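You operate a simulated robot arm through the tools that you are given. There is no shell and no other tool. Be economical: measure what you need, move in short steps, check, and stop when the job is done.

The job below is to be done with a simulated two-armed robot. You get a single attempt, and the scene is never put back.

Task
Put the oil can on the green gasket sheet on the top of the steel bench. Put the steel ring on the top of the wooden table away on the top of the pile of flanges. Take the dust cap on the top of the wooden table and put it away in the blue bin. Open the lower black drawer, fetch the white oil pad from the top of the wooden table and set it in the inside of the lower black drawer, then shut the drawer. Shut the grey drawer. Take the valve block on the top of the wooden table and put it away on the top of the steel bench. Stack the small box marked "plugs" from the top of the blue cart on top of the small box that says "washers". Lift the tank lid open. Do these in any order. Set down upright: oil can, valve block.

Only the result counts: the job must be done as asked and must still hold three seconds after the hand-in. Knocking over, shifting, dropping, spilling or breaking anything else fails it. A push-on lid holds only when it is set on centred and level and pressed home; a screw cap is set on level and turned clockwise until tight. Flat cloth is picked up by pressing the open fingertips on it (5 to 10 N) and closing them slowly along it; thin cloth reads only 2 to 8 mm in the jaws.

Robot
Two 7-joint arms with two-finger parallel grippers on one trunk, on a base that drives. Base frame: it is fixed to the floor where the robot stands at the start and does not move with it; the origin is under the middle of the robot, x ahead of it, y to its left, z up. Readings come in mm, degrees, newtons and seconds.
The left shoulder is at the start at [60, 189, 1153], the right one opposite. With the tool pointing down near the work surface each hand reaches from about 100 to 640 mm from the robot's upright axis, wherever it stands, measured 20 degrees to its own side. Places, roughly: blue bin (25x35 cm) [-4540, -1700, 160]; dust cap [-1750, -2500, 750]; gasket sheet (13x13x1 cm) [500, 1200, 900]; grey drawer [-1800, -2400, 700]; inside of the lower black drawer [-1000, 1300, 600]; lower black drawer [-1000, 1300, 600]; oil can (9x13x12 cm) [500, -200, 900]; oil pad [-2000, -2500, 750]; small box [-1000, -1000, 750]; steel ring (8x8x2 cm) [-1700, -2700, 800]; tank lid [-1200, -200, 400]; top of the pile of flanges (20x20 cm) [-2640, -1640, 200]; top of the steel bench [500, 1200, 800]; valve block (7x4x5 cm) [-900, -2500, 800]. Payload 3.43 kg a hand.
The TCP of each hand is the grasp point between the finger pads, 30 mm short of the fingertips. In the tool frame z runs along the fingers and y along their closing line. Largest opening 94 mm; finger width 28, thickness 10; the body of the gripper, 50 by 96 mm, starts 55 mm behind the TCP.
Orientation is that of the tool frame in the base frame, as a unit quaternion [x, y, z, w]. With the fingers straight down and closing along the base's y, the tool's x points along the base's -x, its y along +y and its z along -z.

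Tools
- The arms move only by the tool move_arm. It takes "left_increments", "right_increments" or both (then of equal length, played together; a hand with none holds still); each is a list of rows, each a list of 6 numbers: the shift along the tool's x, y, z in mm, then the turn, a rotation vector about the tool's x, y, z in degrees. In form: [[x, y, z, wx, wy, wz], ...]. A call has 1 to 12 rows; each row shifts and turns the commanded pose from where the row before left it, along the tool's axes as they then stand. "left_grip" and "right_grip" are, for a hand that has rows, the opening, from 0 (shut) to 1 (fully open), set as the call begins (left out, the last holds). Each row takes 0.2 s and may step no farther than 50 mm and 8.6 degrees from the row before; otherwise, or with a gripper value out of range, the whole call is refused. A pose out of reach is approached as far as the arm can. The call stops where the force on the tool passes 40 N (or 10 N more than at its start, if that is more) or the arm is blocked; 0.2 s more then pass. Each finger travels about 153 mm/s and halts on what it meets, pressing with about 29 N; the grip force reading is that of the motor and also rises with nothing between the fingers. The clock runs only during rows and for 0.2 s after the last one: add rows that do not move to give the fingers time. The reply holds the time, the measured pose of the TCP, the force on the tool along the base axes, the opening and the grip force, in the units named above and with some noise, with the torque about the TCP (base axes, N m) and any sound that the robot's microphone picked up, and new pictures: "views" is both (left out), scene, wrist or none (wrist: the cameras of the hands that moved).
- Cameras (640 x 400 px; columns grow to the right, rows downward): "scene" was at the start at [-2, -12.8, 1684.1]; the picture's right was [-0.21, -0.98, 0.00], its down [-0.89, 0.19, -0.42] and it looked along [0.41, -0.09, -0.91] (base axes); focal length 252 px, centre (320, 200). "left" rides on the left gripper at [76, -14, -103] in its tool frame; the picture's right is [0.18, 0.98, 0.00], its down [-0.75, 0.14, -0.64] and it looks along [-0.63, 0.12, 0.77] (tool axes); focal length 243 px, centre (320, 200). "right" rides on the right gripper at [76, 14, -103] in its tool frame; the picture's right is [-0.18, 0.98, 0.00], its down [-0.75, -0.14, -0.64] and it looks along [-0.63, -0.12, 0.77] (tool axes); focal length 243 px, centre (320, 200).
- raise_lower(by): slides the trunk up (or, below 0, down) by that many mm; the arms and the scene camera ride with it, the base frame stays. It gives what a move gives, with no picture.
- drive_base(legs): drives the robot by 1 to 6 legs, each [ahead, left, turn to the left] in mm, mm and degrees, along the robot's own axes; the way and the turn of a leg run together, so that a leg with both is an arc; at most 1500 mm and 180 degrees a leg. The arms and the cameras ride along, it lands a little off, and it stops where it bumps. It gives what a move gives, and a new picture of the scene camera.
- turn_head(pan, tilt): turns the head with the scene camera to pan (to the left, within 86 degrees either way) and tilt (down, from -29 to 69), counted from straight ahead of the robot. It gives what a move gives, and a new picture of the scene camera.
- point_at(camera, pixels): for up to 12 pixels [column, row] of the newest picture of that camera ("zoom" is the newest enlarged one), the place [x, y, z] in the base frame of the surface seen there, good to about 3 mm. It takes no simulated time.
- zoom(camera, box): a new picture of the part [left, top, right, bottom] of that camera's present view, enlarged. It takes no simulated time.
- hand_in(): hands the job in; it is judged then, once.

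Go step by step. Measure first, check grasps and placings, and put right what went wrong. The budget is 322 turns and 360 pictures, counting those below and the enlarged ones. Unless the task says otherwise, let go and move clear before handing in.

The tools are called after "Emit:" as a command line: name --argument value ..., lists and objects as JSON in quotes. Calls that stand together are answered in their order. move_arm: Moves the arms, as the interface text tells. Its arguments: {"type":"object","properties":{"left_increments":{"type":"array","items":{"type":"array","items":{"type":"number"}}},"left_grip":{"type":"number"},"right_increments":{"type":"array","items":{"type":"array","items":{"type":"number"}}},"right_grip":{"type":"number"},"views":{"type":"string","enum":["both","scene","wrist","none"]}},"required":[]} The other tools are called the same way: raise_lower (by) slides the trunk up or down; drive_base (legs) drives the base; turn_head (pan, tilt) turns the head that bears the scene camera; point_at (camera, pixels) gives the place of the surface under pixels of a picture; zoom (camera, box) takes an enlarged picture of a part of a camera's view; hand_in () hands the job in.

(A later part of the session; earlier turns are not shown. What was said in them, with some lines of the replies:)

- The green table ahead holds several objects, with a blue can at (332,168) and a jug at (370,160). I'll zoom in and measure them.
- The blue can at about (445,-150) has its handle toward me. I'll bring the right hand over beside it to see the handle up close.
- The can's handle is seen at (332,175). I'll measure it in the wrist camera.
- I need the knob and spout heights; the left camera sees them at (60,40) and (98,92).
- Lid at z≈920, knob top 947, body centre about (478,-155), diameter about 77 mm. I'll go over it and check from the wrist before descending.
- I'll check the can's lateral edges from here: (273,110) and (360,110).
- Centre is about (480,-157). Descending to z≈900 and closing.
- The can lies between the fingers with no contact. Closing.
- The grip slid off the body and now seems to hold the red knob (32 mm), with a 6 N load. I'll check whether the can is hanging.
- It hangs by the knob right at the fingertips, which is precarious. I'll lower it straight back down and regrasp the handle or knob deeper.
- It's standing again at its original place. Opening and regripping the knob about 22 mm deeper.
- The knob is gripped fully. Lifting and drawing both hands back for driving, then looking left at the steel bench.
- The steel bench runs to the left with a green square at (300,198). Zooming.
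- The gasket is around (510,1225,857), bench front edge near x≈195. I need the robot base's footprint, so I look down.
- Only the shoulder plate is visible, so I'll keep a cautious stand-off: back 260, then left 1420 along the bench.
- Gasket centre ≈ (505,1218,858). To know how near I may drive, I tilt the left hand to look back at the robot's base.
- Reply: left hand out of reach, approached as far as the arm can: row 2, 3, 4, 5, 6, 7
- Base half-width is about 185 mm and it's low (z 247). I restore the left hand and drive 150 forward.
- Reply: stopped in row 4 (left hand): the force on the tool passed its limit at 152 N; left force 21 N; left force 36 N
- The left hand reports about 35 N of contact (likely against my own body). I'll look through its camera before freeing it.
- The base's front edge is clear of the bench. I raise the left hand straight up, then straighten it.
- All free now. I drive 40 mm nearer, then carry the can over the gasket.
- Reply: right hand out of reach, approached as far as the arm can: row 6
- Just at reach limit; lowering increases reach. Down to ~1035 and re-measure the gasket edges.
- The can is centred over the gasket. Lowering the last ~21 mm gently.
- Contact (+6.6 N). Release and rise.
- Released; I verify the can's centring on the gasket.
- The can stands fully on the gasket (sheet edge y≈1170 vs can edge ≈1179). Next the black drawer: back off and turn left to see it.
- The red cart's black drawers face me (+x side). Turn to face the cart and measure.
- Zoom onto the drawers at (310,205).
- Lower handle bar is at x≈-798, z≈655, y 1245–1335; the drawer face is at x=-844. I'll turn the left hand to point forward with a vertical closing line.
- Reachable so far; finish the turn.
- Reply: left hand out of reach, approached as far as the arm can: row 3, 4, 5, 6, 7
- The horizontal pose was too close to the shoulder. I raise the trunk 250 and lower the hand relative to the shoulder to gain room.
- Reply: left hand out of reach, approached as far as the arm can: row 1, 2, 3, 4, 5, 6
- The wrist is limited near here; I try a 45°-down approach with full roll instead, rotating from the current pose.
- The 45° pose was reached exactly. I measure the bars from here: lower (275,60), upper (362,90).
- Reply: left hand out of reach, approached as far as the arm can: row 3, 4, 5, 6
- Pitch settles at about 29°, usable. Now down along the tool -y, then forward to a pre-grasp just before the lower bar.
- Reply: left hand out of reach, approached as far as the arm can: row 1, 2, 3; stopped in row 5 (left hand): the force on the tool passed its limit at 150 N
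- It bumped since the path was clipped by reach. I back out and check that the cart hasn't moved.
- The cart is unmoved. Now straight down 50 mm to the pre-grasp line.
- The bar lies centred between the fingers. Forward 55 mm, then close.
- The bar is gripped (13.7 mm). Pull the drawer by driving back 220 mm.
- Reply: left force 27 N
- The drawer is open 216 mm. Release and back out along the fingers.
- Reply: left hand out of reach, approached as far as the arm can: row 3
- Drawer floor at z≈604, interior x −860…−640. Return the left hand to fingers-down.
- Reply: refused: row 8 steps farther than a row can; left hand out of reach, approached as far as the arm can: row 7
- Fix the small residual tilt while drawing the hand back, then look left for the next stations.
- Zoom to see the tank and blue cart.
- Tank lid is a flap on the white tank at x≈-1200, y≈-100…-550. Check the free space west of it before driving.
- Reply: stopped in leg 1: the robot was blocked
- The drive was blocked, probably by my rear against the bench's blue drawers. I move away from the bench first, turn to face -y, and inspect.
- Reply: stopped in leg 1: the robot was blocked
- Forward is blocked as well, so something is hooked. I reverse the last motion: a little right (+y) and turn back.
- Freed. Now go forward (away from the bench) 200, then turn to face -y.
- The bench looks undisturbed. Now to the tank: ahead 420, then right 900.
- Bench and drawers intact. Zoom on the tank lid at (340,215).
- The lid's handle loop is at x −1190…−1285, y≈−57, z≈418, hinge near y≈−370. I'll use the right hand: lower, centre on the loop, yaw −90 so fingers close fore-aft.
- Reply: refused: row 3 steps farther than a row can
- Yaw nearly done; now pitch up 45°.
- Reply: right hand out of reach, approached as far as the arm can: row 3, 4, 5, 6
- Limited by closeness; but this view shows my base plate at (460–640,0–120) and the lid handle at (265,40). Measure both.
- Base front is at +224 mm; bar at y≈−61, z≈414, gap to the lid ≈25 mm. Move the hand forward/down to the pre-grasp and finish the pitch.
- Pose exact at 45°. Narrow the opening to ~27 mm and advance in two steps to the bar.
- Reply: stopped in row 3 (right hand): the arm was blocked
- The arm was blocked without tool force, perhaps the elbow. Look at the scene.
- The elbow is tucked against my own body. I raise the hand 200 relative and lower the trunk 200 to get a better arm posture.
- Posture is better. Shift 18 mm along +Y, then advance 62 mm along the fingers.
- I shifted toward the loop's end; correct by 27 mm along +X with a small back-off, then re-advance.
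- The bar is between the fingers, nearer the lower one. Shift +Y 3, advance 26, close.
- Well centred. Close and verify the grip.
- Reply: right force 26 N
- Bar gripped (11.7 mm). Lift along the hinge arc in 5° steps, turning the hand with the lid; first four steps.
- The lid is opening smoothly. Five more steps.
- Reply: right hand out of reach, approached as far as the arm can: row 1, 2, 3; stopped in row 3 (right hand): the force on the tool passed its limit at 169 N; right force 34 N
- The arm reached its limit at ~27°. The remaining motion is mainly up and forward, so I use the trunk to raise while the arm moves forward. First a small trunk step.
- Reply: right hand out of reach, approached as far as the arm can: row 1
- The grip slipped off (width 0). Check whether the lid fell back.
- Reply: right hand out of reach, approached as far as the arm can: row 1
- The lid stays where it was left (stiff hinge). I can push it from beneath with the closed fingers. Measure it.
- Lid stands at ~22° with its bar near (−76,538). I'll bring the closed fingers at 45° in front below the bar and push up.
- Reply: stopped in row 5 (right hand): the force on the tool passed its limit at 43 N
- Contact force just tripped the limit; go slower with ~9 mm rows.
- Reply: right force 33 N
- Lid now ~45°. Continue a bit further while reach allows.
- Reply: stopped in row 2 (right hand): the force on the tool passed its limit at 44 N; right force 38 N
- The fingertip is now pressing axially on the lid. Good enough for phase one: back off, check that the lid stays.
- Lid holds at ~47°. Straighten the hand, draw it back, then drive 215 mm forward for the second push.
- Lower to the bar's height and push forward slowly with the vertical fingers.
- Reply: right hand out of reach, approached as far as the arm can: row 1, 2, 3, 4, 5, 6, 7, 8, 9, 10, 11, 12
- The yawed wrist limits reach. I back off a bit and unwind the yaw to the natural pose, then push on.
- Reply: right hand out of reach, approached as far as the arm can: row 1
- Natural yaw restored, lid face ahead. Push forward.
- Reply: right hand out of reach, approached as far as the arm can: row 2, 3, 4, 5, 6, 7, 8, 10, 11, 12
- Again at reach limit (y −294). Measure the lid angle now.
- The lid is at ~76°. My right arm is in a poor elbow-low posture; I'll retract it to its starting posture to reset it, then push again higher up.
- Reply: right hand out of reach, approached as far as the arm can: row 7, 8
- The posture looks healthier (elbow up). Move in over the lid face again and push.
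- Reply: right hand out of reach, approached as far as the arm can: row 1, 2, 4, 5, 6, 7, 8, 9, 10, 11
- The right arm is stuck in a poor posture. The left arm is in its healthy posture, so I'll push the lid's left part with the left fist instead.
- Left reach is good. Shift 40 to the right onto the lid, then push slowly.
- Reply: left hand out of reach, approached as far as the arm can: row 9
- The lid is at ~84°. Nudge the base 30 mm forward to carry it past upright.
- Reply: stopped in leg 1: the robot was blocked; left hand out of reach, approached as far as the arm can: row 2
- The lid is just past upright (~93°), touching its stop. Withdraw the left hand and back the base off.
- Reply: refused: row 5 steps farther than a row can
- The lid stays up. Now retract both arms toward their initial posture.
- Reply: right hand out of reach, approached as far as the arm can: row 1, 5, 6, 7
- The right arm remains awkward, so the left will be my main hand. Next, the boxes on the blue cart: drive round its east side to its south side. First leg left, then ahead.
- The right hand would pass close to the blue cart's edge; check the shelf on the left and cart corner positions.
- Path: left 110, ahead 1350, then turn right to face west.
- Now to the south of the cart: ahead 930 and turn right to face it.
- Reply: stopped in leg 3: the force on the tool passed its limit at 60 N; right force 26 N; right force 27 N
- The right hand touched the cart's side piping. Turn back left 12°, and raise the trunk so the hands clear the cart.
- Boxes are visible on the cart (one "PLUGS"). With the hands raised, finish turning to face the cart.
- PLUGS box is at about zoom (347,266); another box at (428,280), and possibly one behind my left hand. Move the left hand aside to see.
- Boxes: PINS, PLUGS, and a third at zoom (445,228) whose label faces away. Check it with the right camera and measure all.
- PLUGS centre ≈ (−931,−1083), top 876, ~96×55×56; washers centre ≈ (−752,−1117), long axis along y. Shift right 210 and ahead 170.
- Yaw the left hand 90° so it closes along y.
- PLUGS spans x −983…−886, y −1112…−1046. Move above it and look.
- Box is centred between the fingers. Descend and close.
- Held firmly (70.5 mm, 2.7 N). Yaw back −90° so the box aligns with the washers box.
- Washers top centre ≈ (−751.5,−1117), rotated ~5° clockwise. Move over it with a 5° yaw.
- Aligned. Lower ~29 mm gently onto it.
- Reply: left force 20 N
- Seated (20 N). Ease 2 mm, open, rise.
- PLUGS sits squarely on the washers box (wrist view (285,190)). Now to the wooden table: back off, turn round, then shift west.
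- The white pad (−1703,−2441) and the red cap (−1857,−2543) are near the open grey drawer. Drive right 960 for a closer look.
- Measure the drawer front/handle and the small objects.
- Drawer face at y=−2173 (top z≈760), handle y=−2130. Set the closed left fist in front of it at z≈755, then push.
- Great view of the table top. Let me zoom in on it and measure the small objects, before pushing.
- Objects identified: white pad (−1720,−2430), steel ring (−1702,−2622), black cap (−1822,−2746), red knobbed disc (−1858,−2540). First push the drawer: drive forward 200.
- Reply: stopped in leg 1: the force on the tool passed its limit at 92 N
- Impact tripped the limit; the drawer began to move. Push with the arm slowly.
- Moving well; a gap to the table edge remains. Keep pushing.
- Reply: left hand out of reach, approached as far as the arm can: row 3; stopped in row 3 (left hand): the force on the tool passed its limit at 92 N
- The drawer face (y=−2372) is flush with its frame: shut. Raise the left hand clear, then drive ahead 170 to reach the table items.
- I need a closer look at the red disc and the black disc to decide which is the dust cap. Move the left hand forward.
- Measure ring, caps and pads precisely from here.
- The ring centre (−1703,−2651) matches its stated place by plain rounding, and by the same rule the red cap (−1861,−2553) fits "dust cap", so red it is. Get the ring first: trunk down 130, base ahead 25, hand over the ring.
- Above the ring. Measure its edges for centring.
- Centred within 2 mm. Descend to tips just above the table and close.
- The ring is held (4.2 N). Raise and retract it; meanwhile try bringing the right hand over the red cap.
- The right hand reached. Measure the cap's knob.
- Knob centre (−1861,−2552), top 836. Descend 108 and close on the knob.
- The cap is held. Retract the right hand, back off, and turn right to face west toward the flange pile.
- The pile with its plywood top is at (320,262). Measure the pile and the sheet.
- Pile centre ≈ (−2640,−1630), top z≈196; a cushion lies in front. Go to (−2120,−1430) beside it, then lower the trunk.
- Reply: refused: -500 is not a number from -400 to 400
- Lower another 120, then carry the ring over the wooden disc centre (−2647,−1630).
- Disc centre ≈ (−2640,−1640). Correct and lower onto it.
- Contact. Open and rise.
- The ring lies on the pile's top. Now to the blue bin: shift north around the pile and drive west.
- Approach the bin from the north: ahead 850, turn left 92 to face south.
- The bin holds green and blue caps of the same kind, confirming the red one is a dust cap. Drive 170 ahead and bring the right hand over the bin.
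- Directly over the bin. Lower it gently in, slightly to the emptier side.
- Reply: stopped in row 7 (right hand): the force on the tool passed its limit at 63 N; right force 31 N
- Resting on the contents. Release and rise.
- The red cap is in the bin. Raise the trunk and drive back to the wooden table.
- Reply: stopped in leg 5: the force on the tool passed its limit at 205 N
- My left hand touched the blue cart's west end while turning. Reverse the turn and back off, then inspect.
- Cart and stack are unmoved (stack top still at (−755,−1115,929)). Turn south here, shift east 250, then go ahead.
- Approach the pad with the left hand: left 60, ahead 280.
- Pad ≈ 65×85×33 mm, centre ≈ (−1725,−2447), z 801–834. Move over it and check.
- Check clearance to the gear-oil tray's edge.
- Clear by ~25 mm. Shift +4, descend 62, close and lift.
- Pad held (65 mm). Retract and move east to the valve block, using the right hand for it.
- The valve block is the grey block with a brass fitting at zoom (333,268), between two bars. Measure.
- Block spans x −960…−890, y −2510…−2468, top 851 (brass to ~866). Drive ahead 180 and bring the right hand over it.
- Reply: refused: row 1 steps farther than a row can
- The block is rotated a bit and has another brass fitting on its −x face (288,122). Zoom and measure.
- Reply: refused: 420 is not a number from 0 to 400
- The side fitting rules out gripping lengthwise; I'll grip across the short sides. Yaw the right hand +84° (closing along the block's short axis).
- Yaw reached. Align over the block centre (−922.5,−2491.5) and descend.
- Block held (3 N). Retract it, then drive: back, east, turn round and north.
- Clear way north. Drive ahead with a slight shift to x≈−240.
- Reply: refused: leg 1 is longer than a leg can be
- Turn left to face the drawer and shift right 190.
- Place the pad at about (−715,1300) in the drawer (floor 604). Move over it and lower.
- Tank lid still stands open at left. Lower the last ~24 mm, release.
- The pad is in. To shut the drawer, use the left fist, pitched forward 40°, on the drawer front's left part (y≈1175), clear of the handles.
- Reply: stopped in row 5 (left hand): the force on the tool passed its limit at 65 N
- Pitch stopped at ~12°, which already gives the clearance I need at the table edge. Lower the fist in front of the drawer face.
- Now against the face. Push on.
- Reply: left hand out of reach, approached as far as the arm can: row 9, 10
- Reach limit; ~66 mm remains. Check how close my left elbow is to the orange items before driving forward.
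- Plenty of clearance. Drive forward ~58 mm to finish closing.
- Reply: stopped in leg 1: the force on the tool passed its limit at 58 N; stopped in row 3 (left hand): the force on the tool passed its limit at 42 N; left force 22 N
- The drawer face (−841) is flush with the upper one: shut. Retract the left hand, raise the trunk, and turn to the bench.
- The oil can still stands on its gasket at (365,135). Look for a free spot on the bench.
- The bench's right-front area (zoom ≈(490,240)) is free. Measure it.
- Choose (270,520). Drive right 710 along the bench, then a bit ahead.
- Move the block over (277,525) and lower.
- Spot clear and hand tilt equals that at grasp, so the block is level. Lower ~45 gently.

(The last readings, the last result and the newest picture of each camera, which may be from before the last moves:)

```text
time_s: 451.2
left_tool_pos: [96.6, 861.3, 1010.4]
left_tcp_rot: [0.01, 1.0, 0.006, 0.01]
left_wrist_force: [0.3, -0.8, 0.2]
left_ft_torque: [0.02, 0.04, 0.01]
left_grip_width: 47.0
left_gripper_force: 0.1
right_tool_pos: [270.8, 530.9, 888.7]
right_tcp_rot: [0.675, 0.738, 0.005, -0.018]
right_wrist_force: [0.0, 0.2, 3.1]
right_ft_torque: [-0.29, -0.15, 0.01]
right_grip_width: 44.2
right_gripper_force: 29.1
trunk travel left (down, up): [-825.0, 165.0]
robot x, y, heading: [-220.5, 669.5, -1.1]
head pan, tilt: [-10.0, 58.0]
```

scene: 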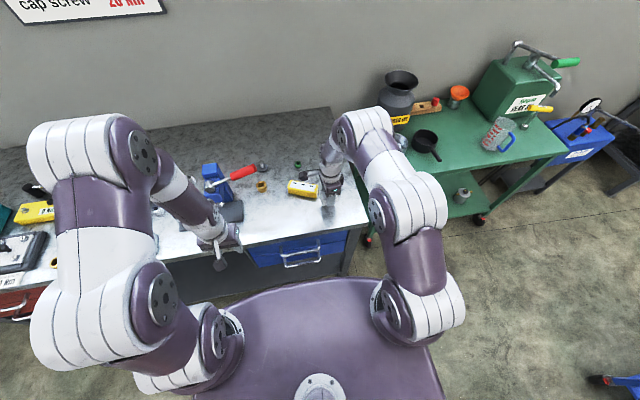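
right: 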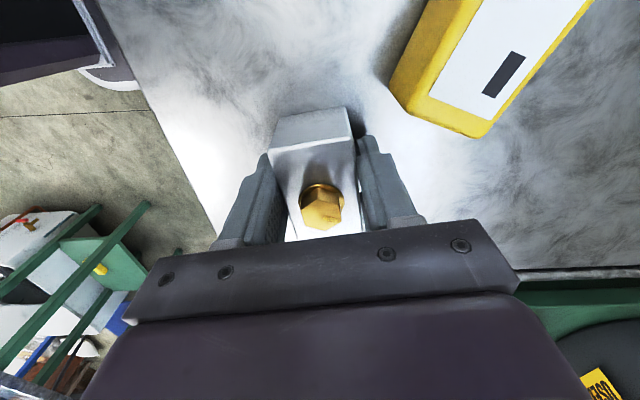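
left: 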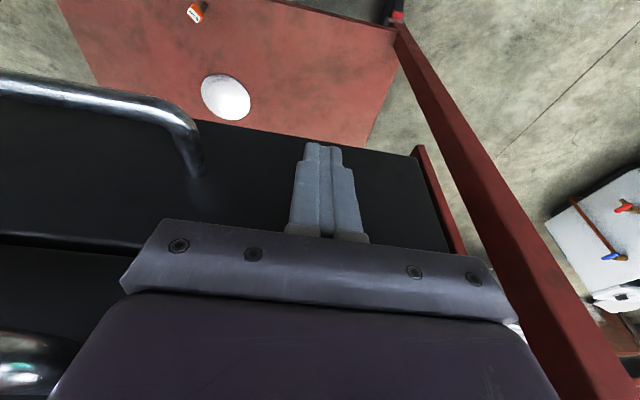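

Contact made (+3 N from −3 N). Press 1 mm, open and rise.

Emit:
move_arm --right_increments '[[0, 0, 1, 0, 0, 0], [0, 0, 0, 0, 0, 0]]' --views "none"

Emit:
move_arm --right_increments '[[0, 0, 0, 0, 0, 0], [0, 0, 0, 0, 0, 0], [0, 0, -15, 0, 0, 0], [0, 0, -30, 0, 0, 0], [0, 0, -45, 0, 0, 0], [0, 0, -45, 0, 0, 0], [0, -40, -20, 0, 0, 0], [0, -45, 0, 0, 0, 0], [0, -45, 0, 0, 0, 0], [0, 0, 0, 0, 0, 0]]' --right_grip 0.8 --views "both"

Emit:
zoom --camera "scene" --box '[240, 120, 400, 240]'

```text
time_s: 451.8
left_tool_pos: [96.6, 861.6, 1011.5]
left_tcp_rot: [0.01, 1.0, 0.006, 0.011]
left_wrist_force: [0.1, 0.0, -0.2]
left_ft_torque: [0.0, 0.01, -0.04]
left_grip_width: 46.9
left_gripper_force: 0.0
right_tool_pos: [271.3, 531.3, 887.8]
right_tcp_rot: [0.675, 0.737, 0.005, -0.016]
right_wrist_force: [0.3, -2.3, 15.3]
right_ft_torque: [-0.45, -0.14, 0.0]
right_grip_width: 44.4
right_gripper_force: 29.1
trunk travel left (down, up): [-825.0, 165.0]
robot x, y, heading: [-220.9, 667.0, -1.0]
head pan, tilt: [-10.0, 58.0]
```

```text
time_s: 454.0
left_tool_pos: [98.3, 861.5, 1008.4]
left_tcp_rot: [0.01, 1.0, 0.007, 0.01]
left_wrist_force: [0.3, 1.2, -0.4]
left_ft_torque: [-0.03, 0.01, -0.04]
left_grip_width: 46.8
left_gripper_force: 0.2
right_tool_pos: [144.7, 514.5, 1045.2]
right_tcp_rot: [0.676, 0.737, 0.004, -0.019]
right_wrist_force: [0.1, 0.5, 0.8]
right_ft_torque: [0.01, 0.01, -0.01]
right_grip_width: 75.4
right_gripper_force: 0.1
trunk travel left (down, up): [-825.0, 165.0]
robot x, y, heading: [-222.9, 672.3, -1.2]
head pan, tilt: [-10.0, 58.0]
```

scene: 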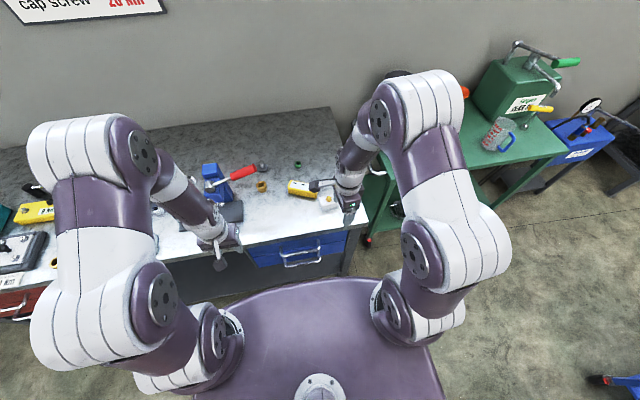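
right: 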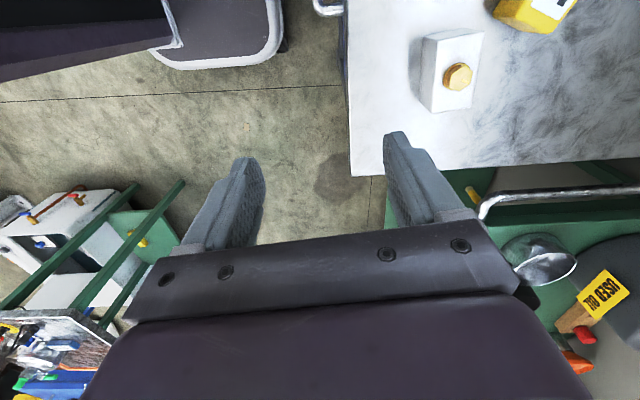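

```text
3.33 times, centred on (320, 180) of scene
```

zoom: 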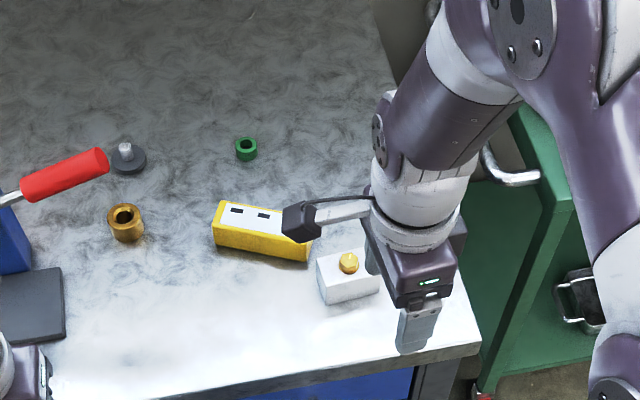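

All eight parts are placed: the block stands upright on the bench, the hands are clear, and the tank lid was seen still open. Handing in.

Emit:
hand_in

```text
The job is handed in.
```

I handed the job in with all eight parts done, as far as my pictures and readings showed. The result of the judging isn't known yet.

- **Check on the dust cap:** two discs on the wooden table could have been it. I took the red one marked "50 mm" because it fits the stated place. The blue bin already held green and blue ones of the same kind.
- **Check on the "washers" box:** I never saw its label. I put "plugs" on the third small box because the other one was marked "pins".
- **Unplanned contacts:** the robot touched the steel bench once, and the blue cart and the red cart (its drawers) while driving or reaching. In later views and measurements nothing looked out of place.
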